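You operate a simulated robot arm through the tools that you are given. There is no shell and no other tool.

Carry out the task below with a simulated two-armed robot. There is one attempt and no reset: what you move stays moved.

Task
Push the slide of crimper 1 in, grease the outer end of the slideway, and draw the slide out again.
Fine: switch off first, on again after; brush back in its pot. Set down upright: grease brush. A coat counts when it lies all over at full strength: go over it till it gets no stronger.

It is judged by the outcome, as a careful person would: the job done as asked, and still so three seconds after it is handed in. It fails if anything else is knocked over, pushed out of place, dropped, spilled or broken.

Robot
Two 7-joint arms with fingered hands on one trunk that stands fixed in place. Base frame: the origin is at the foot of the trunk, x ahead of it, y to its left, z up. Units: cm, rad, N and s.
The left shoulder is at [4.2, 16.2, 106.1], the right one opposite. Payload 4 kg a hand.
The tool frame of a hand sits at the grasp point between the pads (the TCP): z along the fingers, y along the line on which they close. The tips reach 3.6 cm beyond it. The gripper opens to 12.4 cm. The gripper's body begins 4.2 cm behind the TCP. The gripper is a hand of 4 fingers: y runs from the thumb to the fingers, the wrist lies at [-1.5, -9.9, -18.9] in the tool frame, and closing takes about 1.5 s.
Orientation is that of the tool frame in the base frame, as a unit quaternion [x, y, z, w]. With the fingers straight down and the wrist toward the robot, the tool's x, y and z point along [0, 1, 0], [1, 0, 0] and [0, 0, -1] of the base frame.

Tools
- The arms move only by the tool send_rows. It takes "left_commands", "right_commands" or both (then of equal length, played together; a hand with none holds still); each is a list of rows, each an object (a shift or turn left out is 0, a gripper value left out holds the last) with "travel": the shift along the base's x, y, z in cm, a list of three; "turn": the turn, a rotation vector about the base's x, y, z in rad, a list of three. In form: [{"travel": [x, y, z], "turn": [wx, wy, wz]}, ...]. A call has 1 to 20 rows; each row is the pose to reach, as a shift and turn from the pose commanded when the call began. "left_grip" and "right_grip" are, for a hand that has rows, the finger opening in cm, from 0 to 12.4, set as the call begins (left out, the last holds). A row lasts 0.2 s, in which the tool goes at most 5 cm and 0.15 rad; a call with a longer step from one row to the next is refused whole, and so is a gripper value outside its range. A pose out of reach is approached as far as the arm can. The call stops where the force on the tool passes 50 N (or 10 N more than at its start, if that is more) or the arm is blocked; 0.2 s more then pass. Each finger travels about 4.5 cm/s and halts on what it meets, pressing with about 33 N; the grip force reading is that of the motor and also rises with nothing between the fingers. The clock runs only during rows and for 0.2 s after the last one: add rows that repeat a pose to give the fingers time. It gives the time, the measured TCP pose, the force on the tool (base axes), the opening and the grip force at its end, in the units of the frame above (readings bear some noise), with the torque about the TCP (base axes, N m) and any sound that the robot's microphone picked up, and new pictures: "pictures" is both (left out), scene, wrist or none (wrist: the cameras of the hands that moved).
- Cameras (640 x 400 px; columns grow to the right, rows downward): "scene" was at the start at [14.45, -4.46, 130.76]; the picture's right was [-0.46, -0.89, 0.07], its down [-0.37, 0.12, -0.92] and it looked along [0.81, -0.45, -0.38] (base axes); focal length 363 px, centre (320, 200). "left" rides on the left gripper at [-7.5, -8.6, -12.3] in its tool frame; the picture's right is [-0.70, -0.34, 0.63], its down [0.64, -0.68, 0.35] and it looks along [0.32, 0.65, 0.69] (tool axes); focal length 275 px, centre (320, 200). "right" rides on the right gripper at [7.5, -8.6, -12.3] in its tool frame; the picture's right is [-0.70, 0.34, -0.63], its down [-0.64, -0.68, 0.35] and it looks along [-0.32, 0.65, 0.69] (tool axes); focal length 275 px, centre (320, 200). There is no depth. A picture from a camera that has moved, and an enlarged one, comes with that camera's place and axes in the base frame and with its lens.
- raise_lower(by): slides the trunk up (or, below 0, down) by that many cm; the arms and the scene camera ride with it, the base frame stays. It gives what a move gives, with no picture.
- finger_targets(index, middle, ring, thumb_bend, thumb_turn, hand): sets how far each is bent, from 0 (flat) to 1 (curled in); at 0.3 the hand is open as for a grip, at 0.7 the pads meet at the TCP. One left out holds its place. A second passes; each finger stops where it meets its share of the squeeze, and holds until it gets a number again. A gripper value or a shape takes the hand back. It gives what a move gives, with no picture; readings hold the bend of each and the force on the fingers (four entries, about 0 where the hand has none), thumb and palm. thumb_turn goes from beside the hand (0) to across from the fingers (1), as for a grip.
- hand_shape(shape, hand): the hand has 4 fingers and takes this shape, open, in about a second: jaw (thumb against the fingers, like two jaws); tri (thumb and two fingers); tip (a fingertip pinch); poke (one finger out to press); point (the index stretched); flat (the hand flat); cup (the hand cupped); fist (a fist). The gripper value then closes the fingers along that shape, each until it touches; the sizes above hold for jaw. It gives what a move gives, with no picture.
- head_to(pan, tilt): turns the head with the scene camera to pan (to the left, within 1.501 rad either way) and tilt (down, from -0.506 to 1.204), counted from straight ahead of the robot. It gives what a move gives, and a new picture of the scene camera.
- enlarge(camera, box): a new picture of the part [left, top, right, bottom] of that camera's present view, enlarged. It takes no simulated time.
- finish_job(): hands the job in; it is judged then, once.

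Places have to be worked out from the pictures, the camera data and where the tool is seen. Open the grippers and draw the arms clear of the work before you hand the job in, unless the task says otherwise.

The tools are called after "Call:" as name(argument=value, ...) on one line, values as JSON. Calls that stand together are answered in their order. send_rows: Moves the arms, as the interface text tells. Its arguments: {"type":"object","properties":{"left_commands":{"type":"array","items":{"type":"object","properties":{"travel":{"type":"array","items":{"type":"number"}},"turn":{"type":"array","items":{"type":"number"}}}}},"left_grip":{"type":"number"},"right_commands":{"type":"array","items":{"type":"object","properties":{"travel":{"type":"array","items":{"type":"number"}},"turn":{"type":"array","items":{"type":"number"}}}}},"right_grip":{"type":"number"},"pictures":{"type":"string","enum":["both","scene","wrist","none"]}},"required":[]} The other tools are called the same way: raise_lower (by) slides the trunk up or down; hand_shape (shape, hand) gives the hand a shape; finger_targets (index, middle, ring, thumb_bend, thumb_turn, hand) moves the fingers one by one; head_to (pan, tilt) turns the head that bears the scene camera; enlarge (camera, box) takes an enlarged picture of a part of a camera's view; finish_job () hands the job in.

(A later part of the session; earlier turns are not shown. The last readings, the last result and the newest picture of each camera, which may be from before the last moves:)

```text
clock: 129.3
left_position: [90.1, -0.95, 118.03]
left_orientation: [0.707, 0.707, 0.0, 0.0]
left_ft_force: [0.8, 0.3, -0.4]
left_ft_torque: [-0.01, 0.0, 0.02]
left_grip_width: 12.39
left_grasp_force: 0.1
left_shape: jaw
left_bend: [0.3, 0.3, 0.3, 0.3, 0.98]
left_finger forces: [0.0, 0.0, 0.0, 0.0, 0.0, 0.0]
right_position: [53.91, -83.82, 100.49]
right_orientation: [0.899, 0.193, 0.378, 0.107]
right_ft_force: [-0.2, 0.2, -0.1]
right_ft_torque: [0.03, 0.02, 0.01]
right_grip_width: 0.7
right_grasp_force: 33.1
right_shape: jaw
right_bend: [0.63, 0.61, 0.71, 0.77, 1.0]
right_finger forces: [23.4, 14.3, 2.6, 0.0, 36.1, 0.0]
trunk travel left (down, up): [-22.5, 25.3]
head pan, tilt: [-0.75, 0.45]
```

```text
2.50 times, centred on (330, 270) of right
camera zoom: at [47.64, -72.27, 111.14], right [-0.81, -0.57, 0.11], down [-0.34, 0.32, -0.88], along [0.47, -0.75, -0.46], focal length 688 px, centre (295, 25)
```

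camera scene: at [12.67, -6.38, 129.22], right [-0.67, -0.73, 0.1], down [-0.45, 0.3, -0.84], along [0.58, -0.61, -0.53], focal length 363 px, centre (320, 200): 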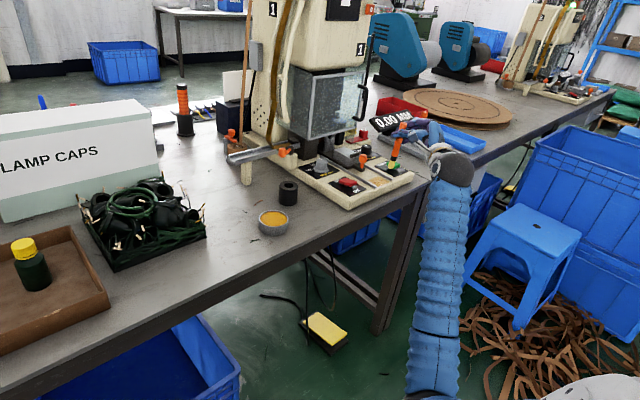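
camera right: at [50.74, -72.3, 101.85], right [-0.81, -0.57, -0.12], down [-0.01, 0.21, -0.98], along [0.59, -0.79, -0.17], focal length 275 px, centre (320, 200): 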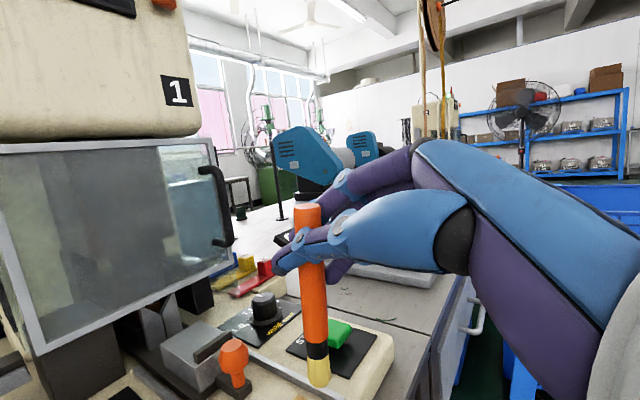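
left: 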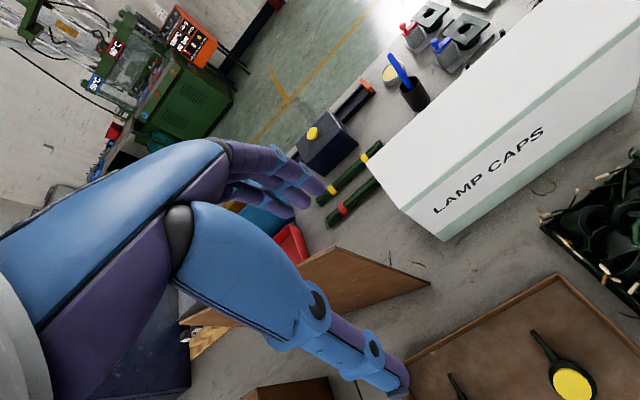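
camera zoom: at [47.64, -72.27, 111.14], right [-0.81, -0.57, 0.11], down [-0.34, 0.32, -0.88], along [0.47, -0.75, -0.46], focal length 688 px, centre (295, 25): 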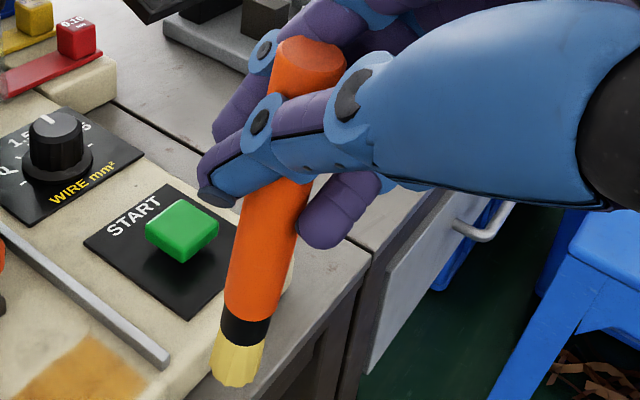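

The brush axis is now within 0.08 rad of vertical (tip (56.15, -84.9, 89.75)); the pot's centre is (75.5, -59.9) with its rim at z 81.2. I carry the brush there, staying high, straightening it slightly on the way.

Call:
send_rows(right_commands=[{"travel": [1, 3.5, 0.5]}, {"travel": [3, 7, 0.5], "turn": [-0.02, 0.03, 0]}, {"travel": [5.5, 10, 0.5], "turn": [-0.047, 0.063, 0]}, {"travel": [8.5, 13, 0.5], "turn": [-0.047, 0.063, 0]}, {"travel": [11.5, 16, 0.5], "turn": [-0.047, 0.063, 0]}, {"travel": [14.5, 19, 0.5], "turn": [-0.047, 0.063, 0]}, {"travel": [17.3, 22.2, 0], "turn": [-0.047, 0.063, 0]}, {"travel": [20, 25.5, -0.5], "turn": [-0.047, 0.063, 0]}, {"travel": [20, 25.5, -0.5], "turn": [-0.047, 0.063, 0]}, {"travel": [20, 25.5, -0.5], "turn": [-0.047, 0.063, 0]}], pictures="both")

Call:
enlarge(camera="scene", box=[240, 120, 352, 220])

Call:
enlarge(camera="right", box=[200, 200, 440, 400])

```text
clock: 131.5
left_position: [90.17, -0.72, 117.87]
left_orientation: [0.706, 0.708, 0.0, 0.0]
left_ft_force: [0.6, 0.7, 0.1]
left_ft_torque: [0.02, 0.04, -0.01]
left_grip_width: 12.39
left_grasp_force: 0.0
left_shape: jaw
left_bend: [0.3, 0.3, 0.3, 0.3, 0.98]
left_finger forces: [0.0, 0.1, 0.1, 0.1, 0.0, 0.0]
right_position: [73.94, -58.33, 100.14]
right_orientation: [0.908, 0.204, 0.344, 0.122]
right_ft_force: [-0.2, -0.6, -0.1]
right_ft_torque: [0.02, 0.02, 0.01]
right_grip_width: 0.75
right_grasp_force: 33.6
right_shape: jaw
right_bend: [0.63, 0.62, 0.71, 0.77, 1.0]
right_finger forces: [17.4, 14.3, 2.6, 0.1, 36.2, 0.0]
trunk travel left (down, up): [-22.5, 25.3]
head pan, tilt: [-0.75, 0.45]
camera scene: at [12.68, -6.32, 129.22], right [-0.67, -0.73, 0.1], down [-0.45, 0.3, -0.84], along [0.58, -0.61, -0.53], focal length 363 px, centre (320, 200)
camera right: at [68.26, -46.26, 110.5], right [-0.8, -0.57, 0.19], down [-0.4, 0.28, -0.87], along [0.44, -0.78, -0.45], focal length 275 px, centre (320, 200)
```

scene: 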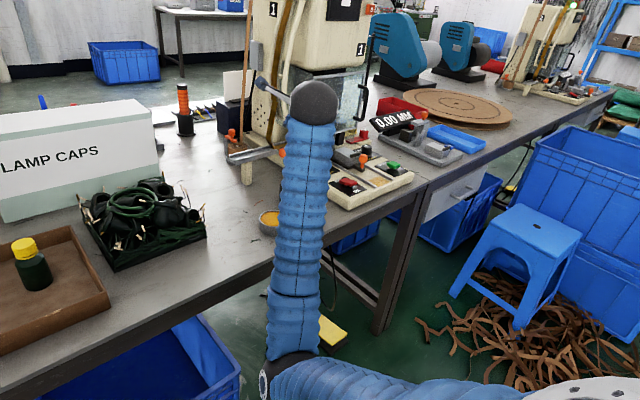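
right: 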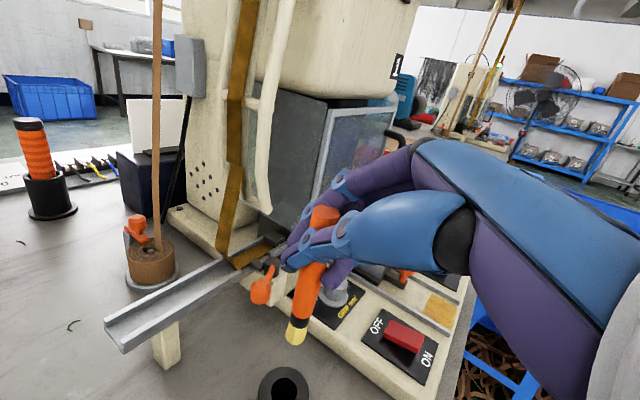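

```text
4.00 times, centred on (296, 170) of scene
camera zoom: at [12.68, -6.32, 129.22], right [-0.67, -0.73, 0.1], down [-0.45, 0.3, -0.84], along [0.58, -0.61, -0.53], focal length 1453 px, centre (416, 320)
```

zoom: 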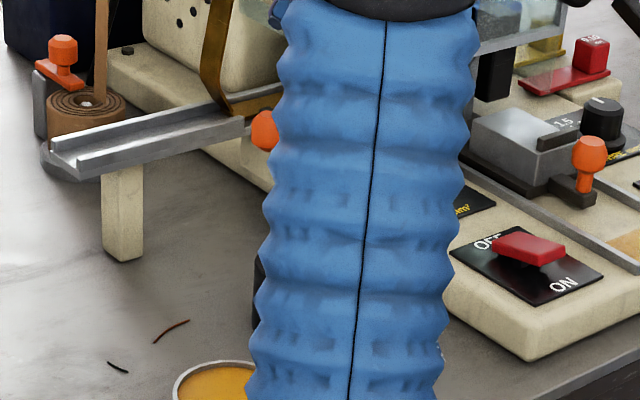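

```text
2.00 times, centred on (320, 300) of right
camera zoom: at [68.26, -46.26, 110.5], right [-0.8, -0.57, 0.19], down [-0.4, 0.28, -0.87], along [0.44, -0.78, -0.45], focal length 551 px, centre (320, 0)
```

zoom: 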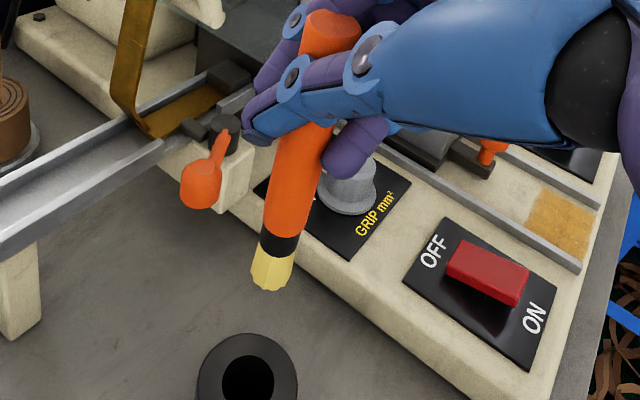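

The wrist view confirms the hole at (75.5, -59.9) and the tip right above it. I lower to just above the rim and check alignment again.

Call:
send_rows(right_commands=[{"travel": [0, -0.1, -2]}, {"travel": [0.05, -0.15, -4]}, {"travel": [0.05, -0.15, -5.5]}, {"travel": [0.05, -0.15, -6.8]}, {"travel": [0.05, -0.15, -6.8]}], pictures="none")

Call:
enlarge(camera="right", box=[220, 240, 400, 400])

Call:
enlarge(camera="scene", box=[240, 120, 352, 220])

```text
clock: 132.7
left_position: [90.08, -0.93, 118.11]
left_orientation: [0.707, 0.707, 0.0, 0.0]
left_ft_force: [-0.5, -0.3, 0.0]
left_ft_torque: [0.03, 0.01, 0.01]
left_grip_width: 12.36
left_grasp_force: 0.0
left_shape: jaw
left_bend: [0.3, 0.3, 0.3, 0.3, 0.98]
left_finger forces: [0.1, 0.0, 0.1, 0.0, 0.0, 0.0]
right_position: [73.93, -58.55, 93.16]
right_orientation: [0.908, 0.205, 0.344, 0.122]
right_ft_force: [0.6, 0.2, -0.6]
right_ft_torque: [-0.02, -0.01, 0.03]
right_grip_width: 0.74
right_grasp_force: 32.6
right_shape: jaw
right_bend: [0.63, 0.62, 0.71, 0.77, 1.0]
right_finger forces: [17.4, 14.2, 2.5, 0.0, 36.1, 0.0]
trunk travel left (down, up): [-22.5, 25.3]
head pan, tilt: [-0.75, 0.45]
```

```text
2.50 times, centred on (310, 320) of right
camera zoom: at [68.23, -46.47, 103.64], right [-0.8, -0.57, 0.19], down [-0.4, 0.28, -0.87], along [0.44, -0.78, -0.45], focal length 688 px, centre (345, -100)
```

zoom: 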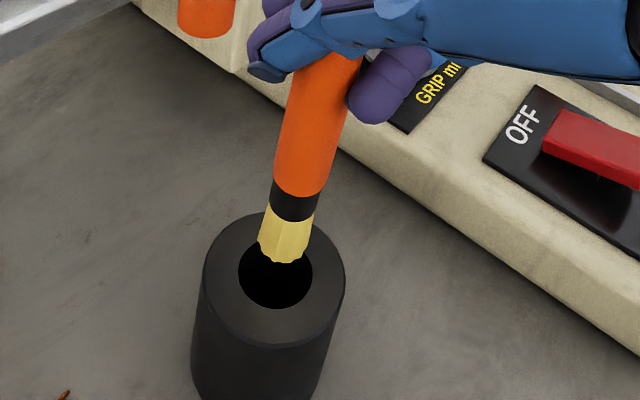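

```text
4.00 times, centred on (296, 170) of scene
camera zoom: at [12.65, -6.36, 129.23], right [-0.67, -0.73, 0.1], down [-0.45, 0.3, -0.84], along [0.58, -0.61, -0.53], focal length 1453 px, centre (416, 320)
```

zoom: 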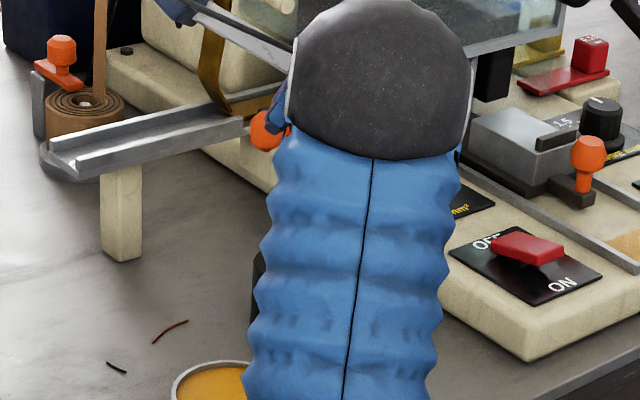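

Tip and hole coincide within 0.2 cm in the wrist view. I shift +0.15 in y and lower the brush into the pot, first 2.5 cm.

Call:
send_rows(right_commands=[{"travel": [0, 0.15, -0.6]}, {"travel": [0, 0.15, -1.2]}, {"travel": [0, 0.15, -1.8]}, {"travel": [0, 0.15, -2.5]}, {"travel": [0, 0.15, -2.5]}], pictures="none")

Call:
enlarge(camera="right", box=[220, 240, 400, 400])

```text
clock: 133.9
left_position: [90.1, -0.82, 117.97]
left_orientation: [0.707, 0.707, 0.0, 0.0]
left_ft_force: [-0.2, 0.3, 0.4]
left_ft_torque: [-0.02, -0.02, 0.0]
left_grip_width: 12.37
left_grasp_force: 0.1
left_shape: jaw
left_bend: [0.3, 0.3, 0.3, 0.3, 0.98]
left_finger forces: [0.1, 0.0, 0.1, 0.1, 0.0, 0.0]
right_position: [73.83, -58.29, 90.69]
right_orientation: [0.908, 0.205, 0.345, 0.122]
right_ft_force: [-0.3, -0.2, 0.0]
right_ft_torque: [-0.05, -0.01, 0.01]
right_grip_width: 0.75
right_grasp_force: 33.2
right_shape: jaw
right_bend: [0.63, 0.62, 0.71, 0.77, 1.0]
right_finger forces: [17.4, 14.2, 2.5, 0.0, 36.1, 0.1]
trunk travel left (down, up): [-22.5, 25.3]
head pan, tilt: [-0.75, 0.45]
```

```text
2.50 times, centred on (310, 320) of right
camera zoom: at [68.21, -46.29, 101.17], right [-0.8, -0.57, 0.18], down [-0.4, 0.28, -0.87], along [0.44, -0.78, -0.45], focal length 688 px, centre (345, -100)
```

zoom: 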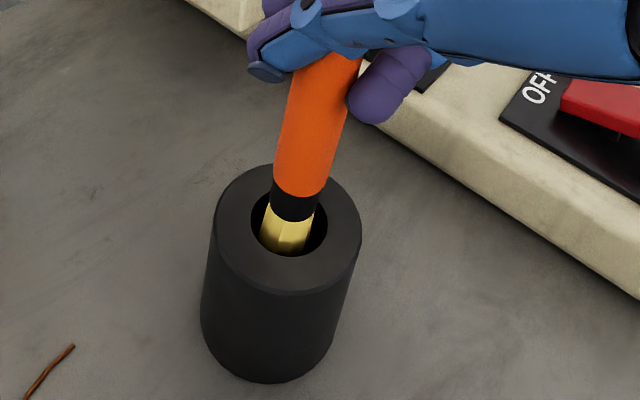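

The bristles are inside the hole with no contact force. I continue down until the brush rests on the pot's floor.

Call:
send_rows(right_commands=[{"travel": [0, 0, -0.6]}, {"travel": [0, 0, -1.2]}, {"travel": [0, 0, -1.8]}, {"travel": [0, 0, -2.2]}, {"travel": [0, 0, -2.5]}, {"travel": [0, 0, -2.7]}, {"travel": [0, 0, -2.7]}], pictures="none")

Call:
enlarge(camera="right", box=[220, 240, 400, 400])

```text
clock: 135.5
left_position: [90.16, -0.89, 118.04]
left_orientation: [0.707, 0.707, 0.001, 0.0]
left_ft_force: [0.2, -0.5, -0.4]
left_ft_torque: [-0.01, -0.03, -0.01]
left_grip_width: 12.35
left_grasp_force: 0.1
left_shape: jaw
left_bend: [0.3, 0.3, 0.3, 0.3, 0.98]
left_finger forces: [0.1, 0.0, 0.0, 0.1, 0.0, 0.0]
right_position: [73.95, -58.25, 88.12]
right_orientation: [0.908, 0.205, 0.345, 0.123]
right_ft_force: [-0.2, -0.3, 1.3]
right_ft_torque: [-0.01, 0.04, 0.03]
right_grip_width: 0.73
right_grasp_force: 32.6
right_shape: jaw
right_bend: [0.63, 0.62, 0.71, 0.77, 1.0]
right_finger forces: [17.6, 14.1, 2.4, 0.1, 36.1, 0.1]
trunk travel left (down, up): [-22.5, 25.3]
head pan, tilt: [-0.75, 0.45]
```

```text
2.50 times, centred on (310, 320) of right
camera zoom: at [68.19, -46.3, 98.48], right [-0.8, -0.57, 0.19], down [-0.4, 0.28, -0.87], along [0.44, -0.78, -0.45], focal length 688 px, centre (345, -100)
```

zoom: 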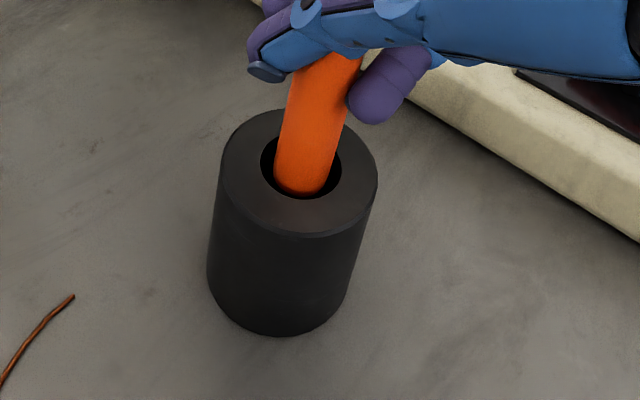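

The brush is nearly at the floor. I lower 0.3 cm more to seat it.

Call:
send_rows(right_commands=[{"travel": [0, 0, -0.15]}, {"travel": [0, 0, -0.3]}, {"travel": [0, 0, -0.3]}], pictures="none")

```text
clock: 136.3
left_position: [90.11, -0.72, 118.17]
left_orientation: [0.707, 0.707, 0.0, 0.001]
left_ft_force: [1.1, 0.7, -0.3]
left_ft_torque: [0.04, 0.04, 0.01]
left_grip_width: 12.38
left_grasp_force: 0.1
left_shape: jaw
left_bend: [0.3, 0.3, 0.3, 0.3, 0.98]
left_finger forces: [0.1, 0.1, 0.1, 0.1, 0.0, 0.0]
right_position: [73.88, -58.28, 88.03]
right_orientation: [0.907, 0.205, 0.345, 0.124]
right_ft_force: [-0.5, 0.5, 13.3]
right_ft_torque: [-0.23, -0.26, 0.01]
right_grip_width: 0.7
right_grasp_force: 33.0
right_shape: jaw
right_bend: [0.63, 0.62, 0.71, 0.77, 1.0]
right_finger forces: [17.6, 14.8, 1.3, 0.1, 36.7, 0.1]
trunk travel left (down, up): [-22.5, 25.3]
head pan, tilt: [-0.75, 0.45]
```

Seated (13 N on the floor). I relieve the pressure and open the hand.

Call:
send_rows(right_commands=[{"travel": [0, 0, 0.2]}, {"travel": [0, 0, 0.2]}], pictures="none")

Call:
send_rows(right_commands=[{"travel": [0, 0, 0]}, {"travel": [0, 0, 0]}, {"travel": [0, 0, 0]}, {"travel": [0, 0, 0]}, {"travel": [0, 0, 0]}, {"travel": [0, 0, 0]}, {"travel": [0, 0, 0]}], right_grip=6, pictures="none")

Call:
enlarge(camera="right", box=[200, 180, 440, 380])

```text
clock: 136.9
left_position: [90.05, -0.85, 118.0]
left_orientation: [0.707, 0.707, 0.0, 0.0]
left_ft_force: [-0.6, 0.1, -0.3]
left_ft_torque: [0.0, 0.03, 0.0]
left_grip_width: 12.38
left_grasp_force: 0.0
left_shape: jaw
left_bend: [0.3, 0.3, 0.3, 0.3, 0.98]
left_finger forces: [0.0, 0.0, 0.1, 0.1, 0.0, 0.0]
right_position: [73.87, -58.3, 88.1]
right_orientation: [0.907, 0.205, 0.346, 0.123]
right_ft_force: [1.1, 0.2, 8.5]
right_ft_torque: [-0.17, -0.2, 0.0]
right_grip_width: 0.73
right_grasp_force: 32.5
right_shape: jaw
right_bend: [0.63, 0.62, 0.71, 0.77, 1.0]
right_finger forces: [17.7, 14.8, 1.7, 0.0, 36.6, 0.1]
trunk travel left (down, up): [-22.5, 25.3]
head pan, tilt: [-0.75, 0.45]
```

```text
clock: 138.5
left_position: [90.16, -0.99, 117.93]
left_orientation: [0.707, 0.707, 0.0, 0.0]
left_ft_force: [-0.1, 0.2, 0.3]
left_ft_torque: [0.0, 0.0, 0.01]
left_grip_width: 12.37
left_grasp_force: 0.0
left_shape: jaw
left_bend: [0.3, 0.3, 0.3, 0.3, 0.98]
left_finger forces: [0.0, 0.0, 0.0, 0.0, 0.0, 0.1]
right_position: [73.93, -58.36, 87.98]
right_orientation: [0.908, 0.205, 0.345, 0.122]
right_ft_force: [0.1, 0.0, 0.5]
right_ft_torque: [0.0, 0.02, -0.01]
right_grip_width: 6.0
right_grasp_force: 0.1
right_shape: jaw
right_bend: [0.42, 0.46, 0.45, 0.56, 1.0]
right_finger forces: [0.1, 0.0, 0.1, 0.0, 0.1, 0.0]
trunk travel left (down, up): [-22.5, 25.3]
head pan, tilt: [-0.75, 0.45]
```

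```text
2.00 times, centred on (320, 280) of right
camera zoom: at [68.2, -46.3, 98.39], right [-0.8, -0.57, 0.19], down [-0.4, 0.28, -0.87], along [0.44, -0.78, -0.45], focal length 551 px, centre (320, 40)
```

zoom: 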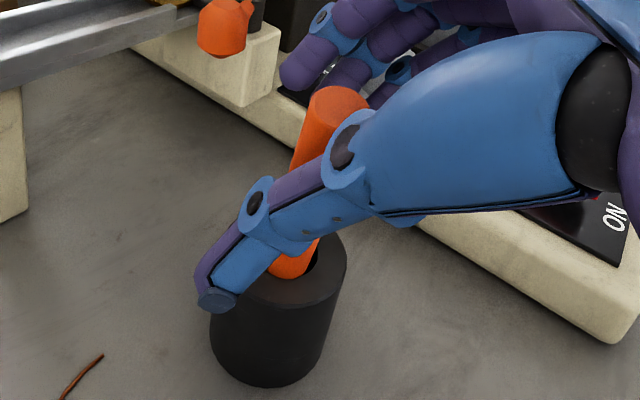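

The brush stands free in its pot, a bit nearer the fingers than the thumb. I open wider and retreat along the fingers' axis, up and back.

Call:
send_rows(right_commands=[{"travel": [0, 0, 0]}, {"travel": [0, 0, 0]}, {"travel": [0, 0, 0]}, {"travel": [0, 0, 0]}, {"travel": [-0.7, 0.05, 0.75]}, {"travel": [-1.7, 0.1, 1.85]}, {"travel": [-3.4, 0.2, 3.7]}, {"travel": [-5.4, 0.3, 5.9]}, {"travel": [-7.5, 0.3, 8.5]}, {"travel": [-7.5, 0.3, 8.5]}], right_grip=9.5, pictures="both")

Call:
enlarge(camera="right", box=[200, 200, 440, 400])

```text
clock: 140.7
left_position: [90.15, -0.93, 117.93]
left_orientation: [0.707, 0.707, 0.0, 0.0]
left_ft_force: [0.1, -0.1, -0.4]
left_ft_torque: [0.0, 0.01, -0.01]
left_grip_width: 12.36
left_grasp_force: 0.2
left_shape: jaw
left_bend: [0.3, 0.3, 0.3, 0.3, 0.98]
left_finger forces: [0.1, 0.1, 0.0, 0.0, 0.0, 0.1]
right_position: [66.38, -58.09, 96.46]
right_orientation: [0.908, 0.205, 0.345, 0.122]
right_ft_force: [0.6, -0.3, 0.9]
right_ft_torque: [0.03, 0.03, 0.03]
right_grip_width: 9.51
right_grasp_force: 0.0
right_shape: jaw
right_bend: [0.33, 0.36, 0.35, 0.0, 0.99]
right_finger forces: [0.0, 0.0, 0.0, 0.1, 0.0, 0.0]
trunk travel left (down, up): [-22.5, 25.3]
head pan, tilt: [-0.75, 0.45]
camera scene: at [12.69, -6.36, 129.22], right [-0.67, -0.73, 0.1], down [-0.45, 0.3, -0.84], along [0.58, -0.61, -0.53], focal length 363 px, centre (320, 200)
camera right: at [60.74, -45.97, 106.83], right [-0.8, -0.57, 0.19], down [-0.4, 0.28, -0.87], along [0.44, -0.78, -0.45], focal length 275 px, centre (320, 200)
```

scene: 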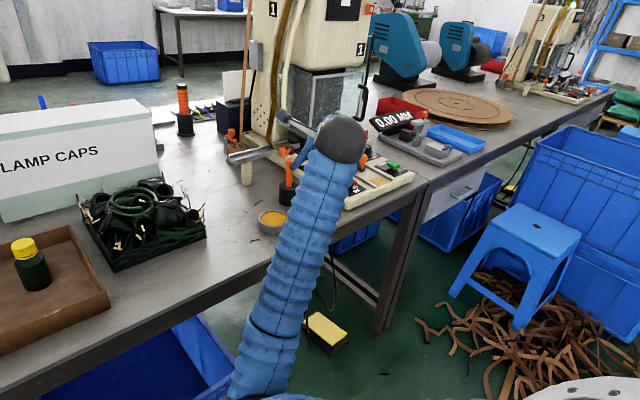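
right: 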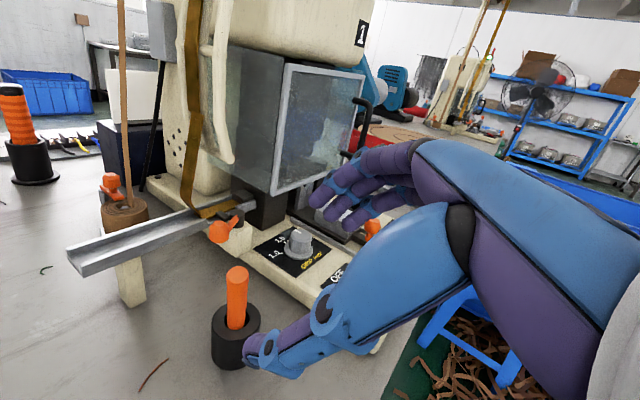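

```text
2.00 times, centred on (320, 300) of right
camera zoom: at [60.74, -45.97, 106.83], right [-0.8, -0.57, 0.19], down [-0.4, 0.28, -0.87], along [0.44, -0.78, -0.45], focal length 551 px, centre (320, 0)
```

zoom: 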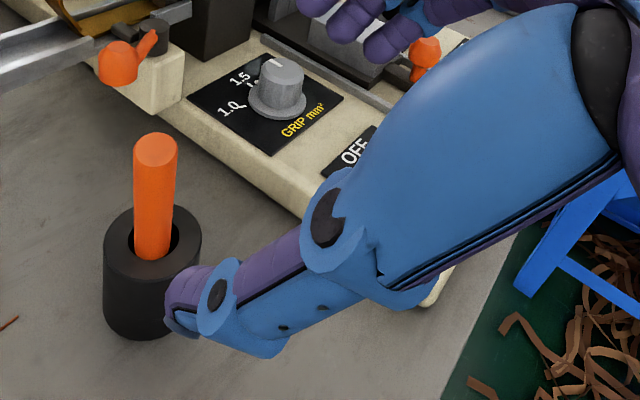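

The brush stands upright in its pot. Now I go back to the slide knob (at about (72.2, -85, 84)): set the tip shape, opened to 6 cm, turn to the orientation used before and approach over the front.

Call:
send_rows(right_commands=[{"travel": [-3, 0, 3]}, {"travel": [-6, -3, 4]}, {"travel": [-6.9, -7, 4], "turn": [0.03, 0.03, -0.01]}, {"travel": [-6.9, -11, 4], "turn": [0.06, 0.06, -0.02]}, {"travel": [-6.9, -15, 4], "turn": [0.09, 0.09, -0.03]}, {"travel": [-6.9, -19, 4], "turn": [0.126, 0.135, -0.037]}, {"travel": [-6.9, -23, 4], "turn": [0.126, 0.135, -0.037]}, {"travel": [-6.9, -27, 3], "turn": [0.126, 0.135, -0.037]}, {"travel": [-6.9, -27, 3], "turn": [0.126, 0.135, -0.037]}], pictures="none")

Call:
hand_shape(hand="right", shape="tip")

Call:
send_rows(right_commands=[{"travel": [0, 0, 0]}, {"travel": [0, 0, 0]}, {"travel": [0, 0, 0]}, {"travel": [0, 0, 0]}, {"travel": [0, 0, 0]}], right_grip=6, pictures="both")

Call:
enlarge(camera="scene", box=[250, 140, 314, 220])

```text
clock: 142.7
left_position: [90.04, -0.75, 118.06]
left_orientation: [0.707, 0.708, 0.0, 0.0]
left_ft_force: [-0.6, 0.2, -0.6]
left_ft_torque: [-0.01, 0.03, 0.0]
left_grip_width: 12.36
left_grasp_force: 0.0
left_shape: jaw
left_bend: [0.3, 0.3, 0.3, 0.3, 0.98]
left_finger forces: [0.0, 0.0, 0.1, 0.1, 0.1, 0.0]
right_position: [59.56, -85.03, 99.58]
right_orientation: [0.939, 0.173, 0.293, 0.057]
right_ft_force: [0.1, 0.0, -0.4]
right_ft_torque: [0.02, 0.03, -0.03]
right_grip_width: 9.47
right_grasp_force: 0.1
right_shape: jaw
right_bend: [0.33, 0.36, 0.35, 0.0, 0.99]
right_finger forces: [0.1, 0.1, 0.0, 0.0, 0.1, 0.0]
trunk travel left (down, up): [-22.5, 25.3]
head pan, tilt: [-0.75, 0.45]
```

```text
clock: 143.6
left_position: [90.17, -0.92, 118.03]
left_orientation: [0.707, 0.707, 0.0, 0.0]
left_ft_force: [0.5, 0.2, 0.0]
left_ft_torque: [0.03, 0.01, 0.0]
left_grip_width: 12.37
left_grasp_force: 0.1
left_shape: jaw
left_bend: [0.3, 0.3, 0.3, 0.3, 0.98]
left_finger forces: [0.0, 0.0, 0.0, 0.2, 0.0, 0.0]
right_position: [59.55, -84.96, 99.46]
right_orientation: [0.939, 0.173, 0.293, 0.058]
right_ft_force: [-0.7, -0.1, 0.3]
right_ft_torque: [0.02, 0.02, 0.01]
right_grip_width: 12.4
right_grasp_force: 0.1
right_shape: tip
right_bend: [0.31, 0.98, 0.99, 0.3, 0.98]
right_finger forces: [0.1, 0.0, 0.0, 0.0, 0.1, 0.0]
trunk travel left (down, up): [-22.5, 25.3]
head pan, tilt: [-0.75, 0.45]
```

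```text
clock: 144.8
left_position: [90.15, -0.85, 117.95]
left_orientation: [0.707, 0.707, 0.0, 0.0]
left_ft_force: [0.3, -0.1, 0.9]
left_ft_torque: [0.01, 0.01, 0.0]
left_grip_width: 12.37
left_grasp_force: 0.1
left_shape: jaw
left_bend: [0.3, 0.3, 0.3, 0.3, 0.98]
left_finger forces: [0.0, 0.0, 0.0, 0.1, 0.0, 0.1]
right_position: [59.47, -85.05, 99.58]
right_orientation: [0.939, 0.173, 0.293, 0.057]
right_ft_force: [0.0, -0.4, 0.3]
right_ft_torque: [-0.04, 0.0, -0.01]
right_grip_width: 6.11
right_grasp_force: 0.0
right_shape: tip
right_bend: [0.43, 0.98, 0.99, 0.56, 0.99]
right_finger forces: [0.0, 0.0, 0.1, 0.0, 0.0, 0.1]
trunk travel left (down, up): [-22.5, 25.3]
head pan, tilt: [-0.75, 0.45]
camera scene: at [12.66, -6.37, 129.23], right [-0.67, -0.73, 0.1], down [-0.45, 0.3, -0.84], along [0.58, -0.61, -0.53], focal length 363 px, centre (320, 200)
camera right: at [55.76, -74.24, 112.01], right [-0.8, -0.56, 0.22], down [-0.5, 0.4, -0.77], along [0.34, -0.72, -0.6], focal length 275 px, centre (320, 200)
```

scene: 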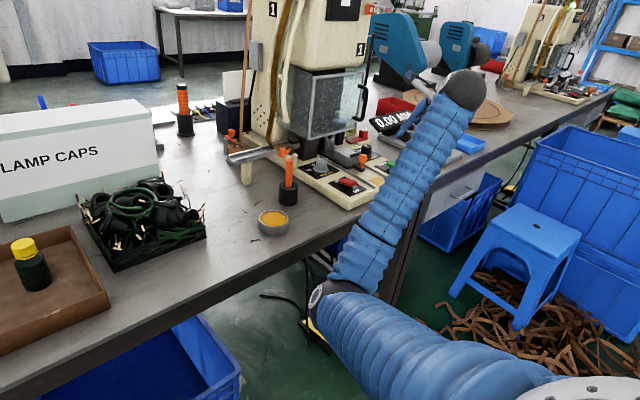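
right: 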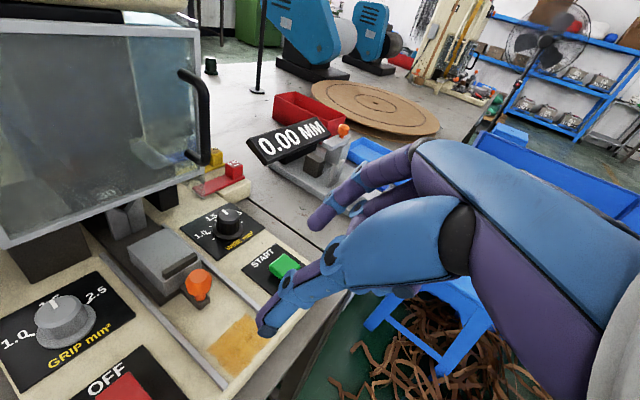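

```text
5.00 times, centred on (282, 180) of scene
camera zoom: at [12.66, -6.37, 129.23], right [-0.67, -0.73, 0.1], down [-0.45, 0.3, -0.84], along [0.58, -0.61, -0.53], focal length 1816 px, centre (510, 300)
```

zoom: 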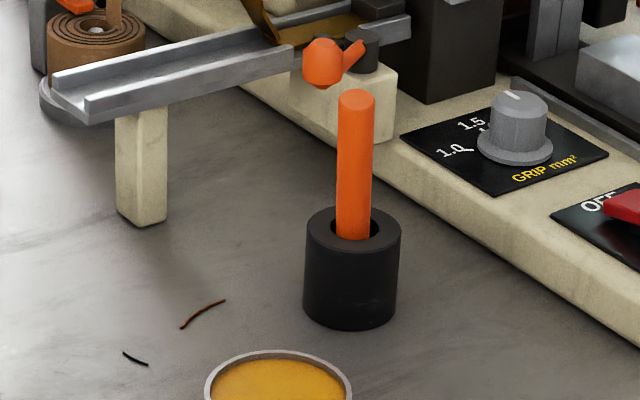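

The brush is upright in the pot, and the wrist view confirms the knob at (72.3, -84.8). I approach along the same line as before.

Call:
send_rows(right_commands=[{"travel": [2, 0, -3]}, {"travel": [4, 0, -5.9]}, {"travel": [7.6, 0, -9]}, {"travel": [9.3, 0, -11.4]}, {"travel": [10.4, 0, -13.0]}, {"travel": [11.0, 0, -13.85]}, {"travel": [11.0, 0, -13.85]}], pictures="none")

Call:
enlarge(camera="right", box=[180, 200, 340, 350])

Call:
enlarge(camera="scene", box=[330, 130, 410, 190])

```text
clock: 146.4
left_position: [90.09, -0.89, 118.02]
left_orientation: [0.707, 0.707, 0.0, 0.0]
left_ft_force: [-0.2, -0.3, 0.5]
left_ft_torque: [0.0, 0.0, 0.0]
left_grip_width: 12.39
left_grasp_force: 0.0
left_shape: jaw
left_bend: [0.3, 0.3, 0.3, 0.3, 0.98]
left_finger forces: [0.1, 0.1, 0.0, 0.0, 0.0, 0.1]
right_position: [70.51, -85.02, 85.52]
right_orientation: [0.939, 0.173, 0.293, 0.057]
right_ft_force: [0.1, 0.7, -0.3]
right_ft_torque: [0.01, -0.01, 0.02]
right_grip_width: 6.13
right_grasp_force: 0.1
right_shape: tip
right_bend: [0.43, 0.98, 0.99, 0.56, 0.99]
right_finger forces: [0.0, 0.0, 0.0, 0.0, 0.1, 0.0]
trunk travel left (down, up): [-22.5, 25.3]
head pan, tilt: [-0.75, 0.45]
```

```text
2.67 times, centred on (260, 275) of right
camera zoom: at [66.75, -74.25, 98.06], right [-0.8, -0.56, 0.22], down [-0.5, 0.4, -0.77], along [0.34, -0.72, -0.6], focal length 734 px, centre (480, 0)
```

zoom: 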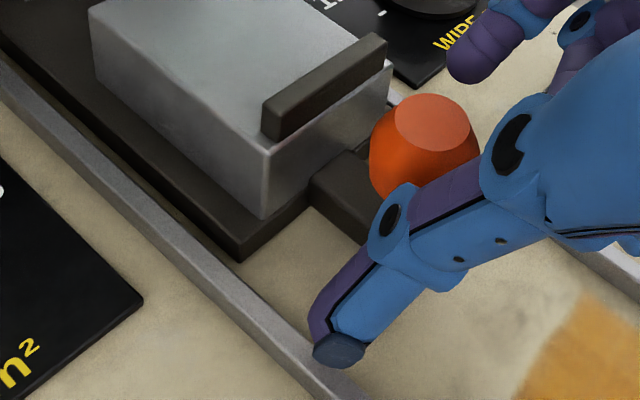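

```text
6.67 times, centred on (370, 160) of scene
camera zoom: at [12.66, -6.37, 129.23], right [-0.67, -0.73, 0.1], down [-0.45, 0.3, -0.84], along [0.58, -0.61, -0.53], focal length 2421 px, centre (-13, 467)
```

zoom: 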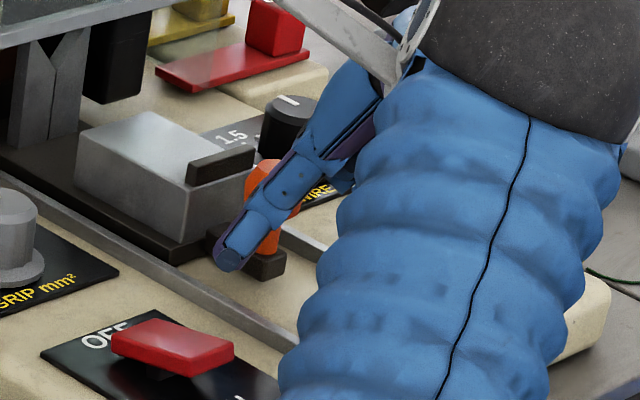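

Thumb and index straddle the knob as before. I close on it.

Call:
send_rows(right_commands=[{"travel": [0, 0, 0]}, {"travel": [0, 0, 0]}, {"travel": [0, 0, 0]}, {"travel": [0, 0, 0]}, {"travel": [0, 0, 0]}, {"travel": [0, 0, 0]}], right_grip=1.5, pictures="wrist")

```text
clock: 147.8
left_position: [89.98, -0.95, 117.92]
left_orientation: [0.707, 0.707, -0.001, 0.0]
left_ft_force: [-0.3, 0.3, -0.6]
left_ft_torque: [0.01, -0.01, -0.02]
left_grip_width: 12.36
left_grasp_force: 0.0
left_shape: jaw
left_bend: [0.3, 0.3, 0.3, 0.3, 0.98]
left_finger forces: [0.0, 0.1, 0.1, 0.1, 0.1, 0.0]
right_position: [70.4, -85.01, 85.56]
right_orientation: [0.939, 0.173, 0.293, 0.057]
right_ft_force: [-5.6, 7.0, -3.9]
right_ft_torque: [-0.24, -0.02, 0.0]
right_grip_width: 2.77
right_grasp_force: 33.4
right_shape: tip
right_bend: [0.61, 1.0, 1.0, 0.61, 1.0]
right_finger forces: [27.9, 0.0, 0.1, 0.0, 36.4, 0.0]
trunk travel left (down, up): [-22.5, 25.3]
head pan, tilt: [-0.75, 0.45]
camera right: at [66.71, -74.23, 98.07], right [-0.8, -0.56, 0.22], down [-0.5, 0.4, -0.77], along [0.34, -0.72, -0.6], focal length 275 px, centre (320, 200)
```

right: 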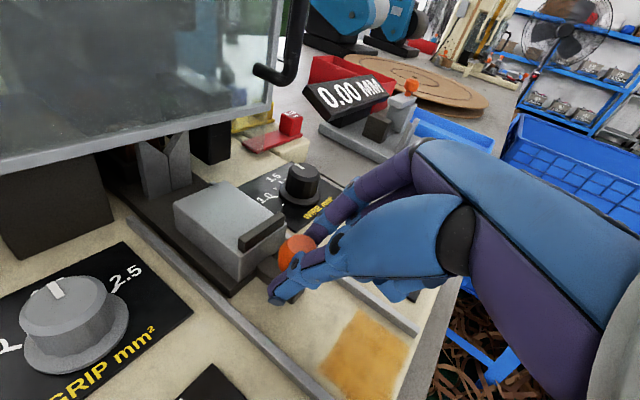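

Gripped at 2.77 cm again. I draw the slide out along −x, first 5 cm.

Call:
send_rows(right_commands=[{"travel": [-0.5, 0, 0]}, {"travel": [-1, 0, 0]}, {"travel": [-1.6, 0, 0]}, {"travel": [-2.2, 0, 0]}, {"travel": [-2.8, 0, 0]}, {"travel": [-3.4, 0, 0]}, {"travel": [-4, 0, 0]}, {"travel": [-4.5, 0, 0]}, {"travel": [-5, 0, 0]}], pictures="wrist")

```text
clock: 149.8
left_position: [90.09, -0.86, 117.93]
left_orientation: [0.707, 0.707, 0.0, -0.001]
left_ft_force: [0.1, 0.2, 0.0]
left_ft_torque: [-0.02, -0.01, 0.02]
left_grip_width: 12.39
left_grasp_force: 0.0
left_shape: jaw
left_bend: [0.3, 0.3, 0.3, 0.3, 0.98]
left_finger forces: [0.0, 0.0, 0.0, 0.0, 0.0, 0.1]
right_position: [65.53, -85.01, 85.68]
right_orientation: [0.938, 0.175, 0.293, 0.057]
right_ft_force: [0.3, 9.6, -6.6]
right_ft_torque: [-0.18, -0.12, 0.07]
right_grip_width: 2.79
right_grasp_force: 32.7
right_shape: tip
right_bend: [0.61, 1.0, 1.0, 0.61, 1.0]
right_finger forces: [27.8, 0.0, 0.0, 0.0, 35.5, 0.1]
trunk travel left (down, up): [-22.5, 25.3]
head pan, tilt: [-0.75, 0.45]
camera right: at [61.78, -74.24, 98.06], right [-0.8, -0.56, 0.22], down [-0.5, 0.4, -0.77], along [0.34, -0.72, -0.6], focal length 275 px, centre (320, 200)
```

right: 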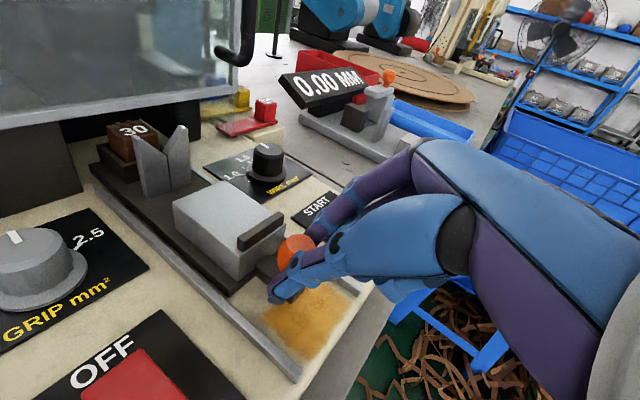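

The slide follows well. I draw the remaining 5 cm until the outer stop.

Call:
send_rows(right_commands=[{"travel": [-0.6, 0, 0]}, {"travel": [-1.2, 0, 0]}, {"travel": [-1.8, 0, 0]}, {"travel": [-2.4, 0, 0]}, {"travel": [-3, 0, 0]}, {"travel": [-3.6, 0, 0]}, {"travel": [-4.2, 0, 0]}, {"travel": [-4.7, 0, 0]}, {"travel": [-5.1, 0, 0]}, {"travel": [-5.1, 0, 0]}], pictures="both")

Call:
enlarge(camera="right", box=[40, 150, 360, 350])

```text
clock: 152.0
left_position: [90.15, -0.81, 117.96]
left_orientation: [0.707, 0.707, 0.0, 0.001]
left_ft_force: [-0.5, 0.2, -0.2]
left_ft_torque: [0.04, 0.0, -0.01]
left_grip_width: 12.39
left_grasp_force: 0.0
left_shape: jaw
left_bend: [0.3, 0.3, 0.3, 0.3, 0.98]
left_finger forces: [0.0, 0.0, 0.0, 0.0, 0.0, 0.0]
right_position: [60.32, -85.07, 85.62]
right_orientation: [0.938, 0.174, 0.293, 0.058]
right_ft_force: [-0.8, 10.1, -6.0]
right_ft_torque: [-0.16, -0.09, 0.06]
right_grip_width: 2.74
right_grasp_force: 33.0
right_shape: tip
right_bend: [0.61, 1.0, 1.0, 0.61, 1.0]
right_finger forces: [27.6, 0.0, 0.0, 0.0, 35.8, 0.0]
trunk travel left (down, up): [-22.5, 25.3]
head pan, tilt: [-0.75, 0.45]
camera scene: at [12.68, -6.35, 129.22], right [-0.67, -0.73, 0.1], down [-0.45, 0.3, -0.84], along [0.58, -0.61, -0.53], focal length 363 px, centre (320, 200)
camera right: at [56.65, -74.24, 98.06], right [-0.8, -0.56, 0.22], down [-0.5, 0.4, -0.77], along [0.34, -0.72, -0.6], focal length 275 px, centre (320, 200)
```

scene: 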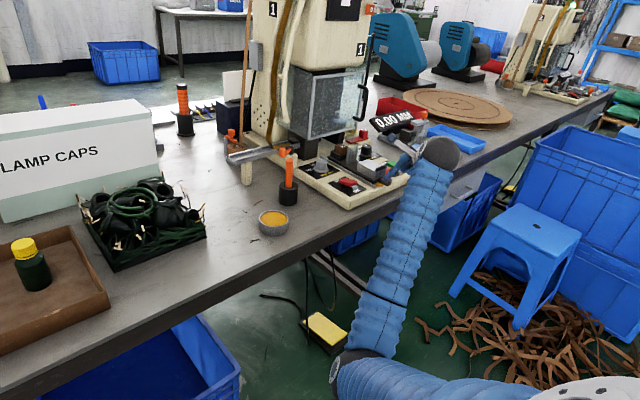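
right: 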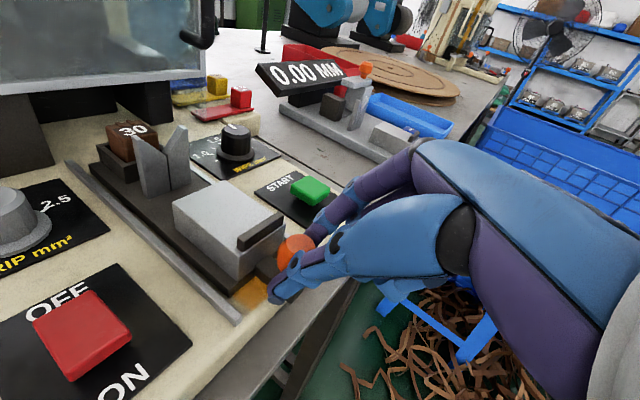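

```text
2.00 times, centred on (200, 250) of right
camera zoom: at [56.65, -74.24, 98.06], right [-0.8, -0.56, 0.22], down [-0.5, 0.4, -0.77], along [0.34, -0.72, -0.6], focal length 551 px, centre (560, 100)
```

zoom: 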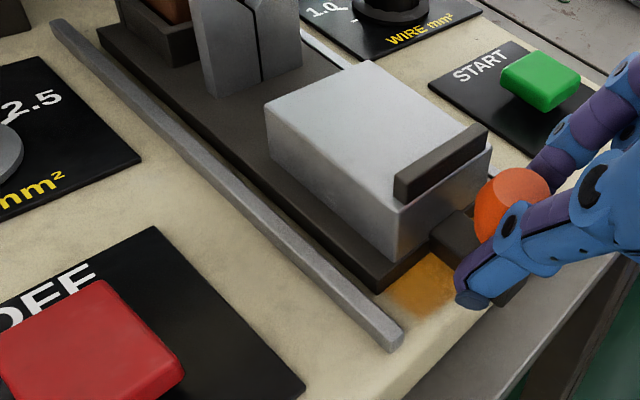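

The slide is back at its starting place (hand at x 60.3, originally 60.4). I pull gently 0.5 cm further to make sure it is at its outer stop.

Call:
send_rows(right_commands=[{"travel": [-0.2, 0, 0]}, {"travel": [-0.4, 0, 0]}, {"travel": [-0.5, 0, 0]}], pictures="wrist")

```text
clock: 152.8
left_position: [90.29, -0.79, 117.83]
left_orientation: [0.707, 0.708, 0.0, 0.0]
left_ft_force: [0.8, 0.2, 0.3]
left_ft_torque: [-0.02, 0.03, -0.01]
left_grip_width: 12.36
left_grasp_force: 0.1
left_shape: jaw
left_bend: [0.3, 0.3, 0.3, 0.3, 0.98]
left_finger forces: [0.0, 0.0, 0.0, 0.0, 0.0, 0.1]
right_position: [60.05, -85.01, 85.54]
right_orientation: [0.938, 0.174, 0.293, 0.057]
right_ft_force: [19.1, 5.3, -5.9]
right_ft_torque: [-0.26, -0.38, 0.11]
right_grip_width: 2.67
right_grasp_force: 33.4
right_shape: tip
right_bend: [0.6, 1.0, 1.0, 0.62, 0.99]
right_finger forces: [29.4, 0.0, 0.0, 0.0, 26.3, 0.1]
trunk travel left (down, up): [-22.5, 25.3]
head pan, tilt: [-0.75, 0.45]
camera right: at [56.4, -74.19, 98.02], right [-0.8, -0.56, 0.22], down [-0.5, 0.4, -0.77], along [0.34, -0.72, -0.6], focal length 275 px, centre (320, 200)
```

right: 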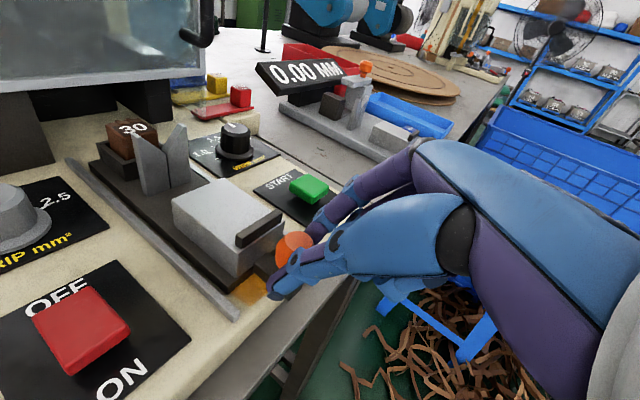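

A 19 N reaction shows the outer stop: the slide is fully out. I ease off, open and back away.

Call:
send_rows(right_commands=[{"travel": [0.25, 0, 0]}, {"travel": [0.25, 0, 0]}], pictures="none")

Call:
send_rows(right_commands=[{"travel": [0, 0, 0]}, {"travel": [0, 0, 0]}, {"travel": [0, 0, 0]}, {"travel": [0, 0, 0]}, {"travel": [-0.6, 0, 0.8]}, {"travel": [-1.7, 0, 2.5]}, {"travel": [-3.4, 0, 4.9]}, {"travel": [-5, 1, 8.5]}, {"travel": [-5.5, 2, 12]}, {"travel": [-5.5, 2, 12]}], right_grip=6, pictures="both")

Call:
enlarge(camera="scene", box=[310, 140, 422, 210])

```text
clock: 153.4
left_position: [90.16, -0.82, 117.92]
left_orientation: [0.707, 0.707, -0.001, -0.001]
left_ft_force: [-0.2, -0.2, -0.3]
left_ft_torque: [-0.03, -0.02, 0.0]
left_grip_width: 12.36
left_grasp_force: 0.0
left_shape: jaw
left_bend: [0.3, 0.3, 0.3, 0.3, 0.98]
left_finger forces: [0.0, 0.0, 0.0, 0.0, 0.0, 0.0]
right_position: [60.1, -85.02, 85.54]
right_orientation: [0.938, 0.175, 0.293, 0.057]
right_ft_force: [11.4, 12.0, -7.7]
right_ft_torque: [-0.15, -0.25, 0.2]
right_grip_width: 2.72
right_grasp_force: 33.2
right_shape: tip
right_bend: [0.61, 1.0, 1.0, 0.62, 0.99]
right_finger forces: [26.8, 0.0, 0.0, 0.0, 32.7, 0.0]
trunk travel left (down, up): [-22.5, 25.3]
head pan, tilt: [-0.75, 0.45]
```

```text
clock: 155.6
left_position: [90.14, -1.02, 117.87]
left_orientation: [0.707, 0.707, 0.0, 0.001]
left_ft_force: [0.7, -1.2, -0.4]
left_ft_torque: [0.03, -0.02, -0.02]
left_grip_width: 12.37
left_grasp_force: 0.1
left_shape: jaw
left_bend: [0.3, 0.3, 0.3, 0.3, 0.98]
left_finger forces: [0.0, 0.1, 0.1, 0.1, 0.0, 0.0]
right_position: [54.6, -83.0, 97.48]
right_orientation: [0.939, 0.173, 0.292, 0.056]
right_ft_force: [-0.3, -0.2, 0.1]
right_ft_torque: [-0.04, 0.02, 0.0]
right_grip_width: 5.99
right_grasp_force: 0.0
right_shape: tip
right_bend: [0.43, 0.98, 0.99, 0.56, 0.99]
right_finger forces: [0.0, 0.0, 0.1, 0.1, 0.0, 0.1]
trunk travel left (down, up): [-22.5, 25.3]
head pan, tilt: [-0.75, 0.45]
camera scene: at [12.67, -6.39, 129.22], right [-0.67, -0.73, 0.1], down [-0.45, 0.3, -0.84], along [0.58, -0.61, -0.53], focal length 363 px, centre (320, 200)
camera right: at [50.83, -72.23, 110.05], right [-0.8, -0.56, 0.22], down [-0.5, 0.4, -0.77], along [0.34, -0.72, -0.6], focal length 275 px, centre (320, 200)
```

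scene: 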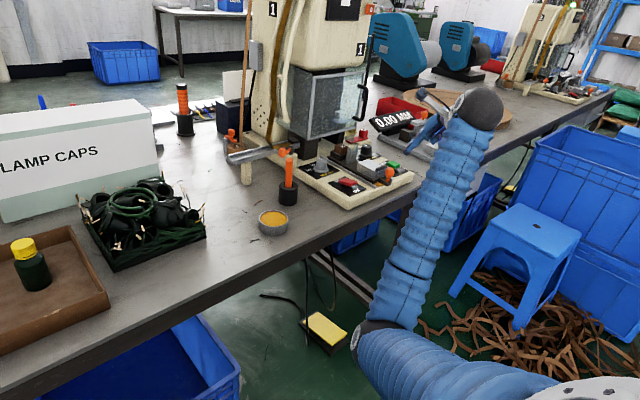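
right: 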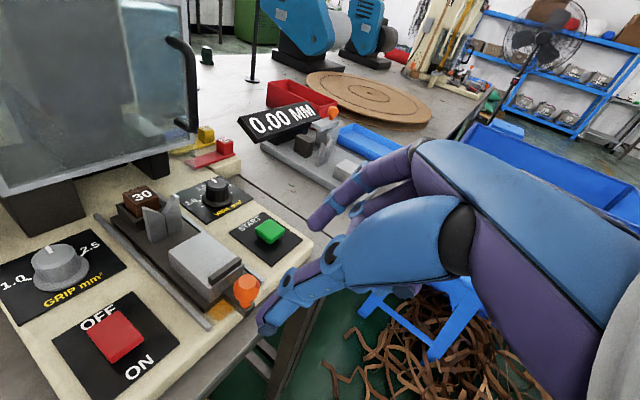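

```text
5.71 times, centred on (366, 175) of scene
camera zoom: at [12.67, -6.39, 129.22], right [-0.67, -0.73, 0.1], down [-0.45, 0.3, -0.84], along [0.58, -0.61, -0.53], focal length 2075 px, centre (57, 343)
```

zoom: 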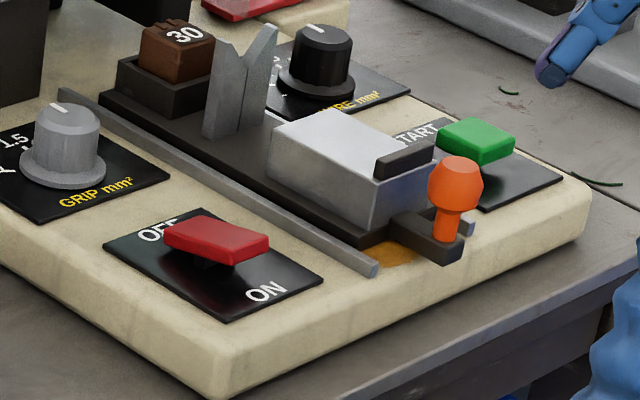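

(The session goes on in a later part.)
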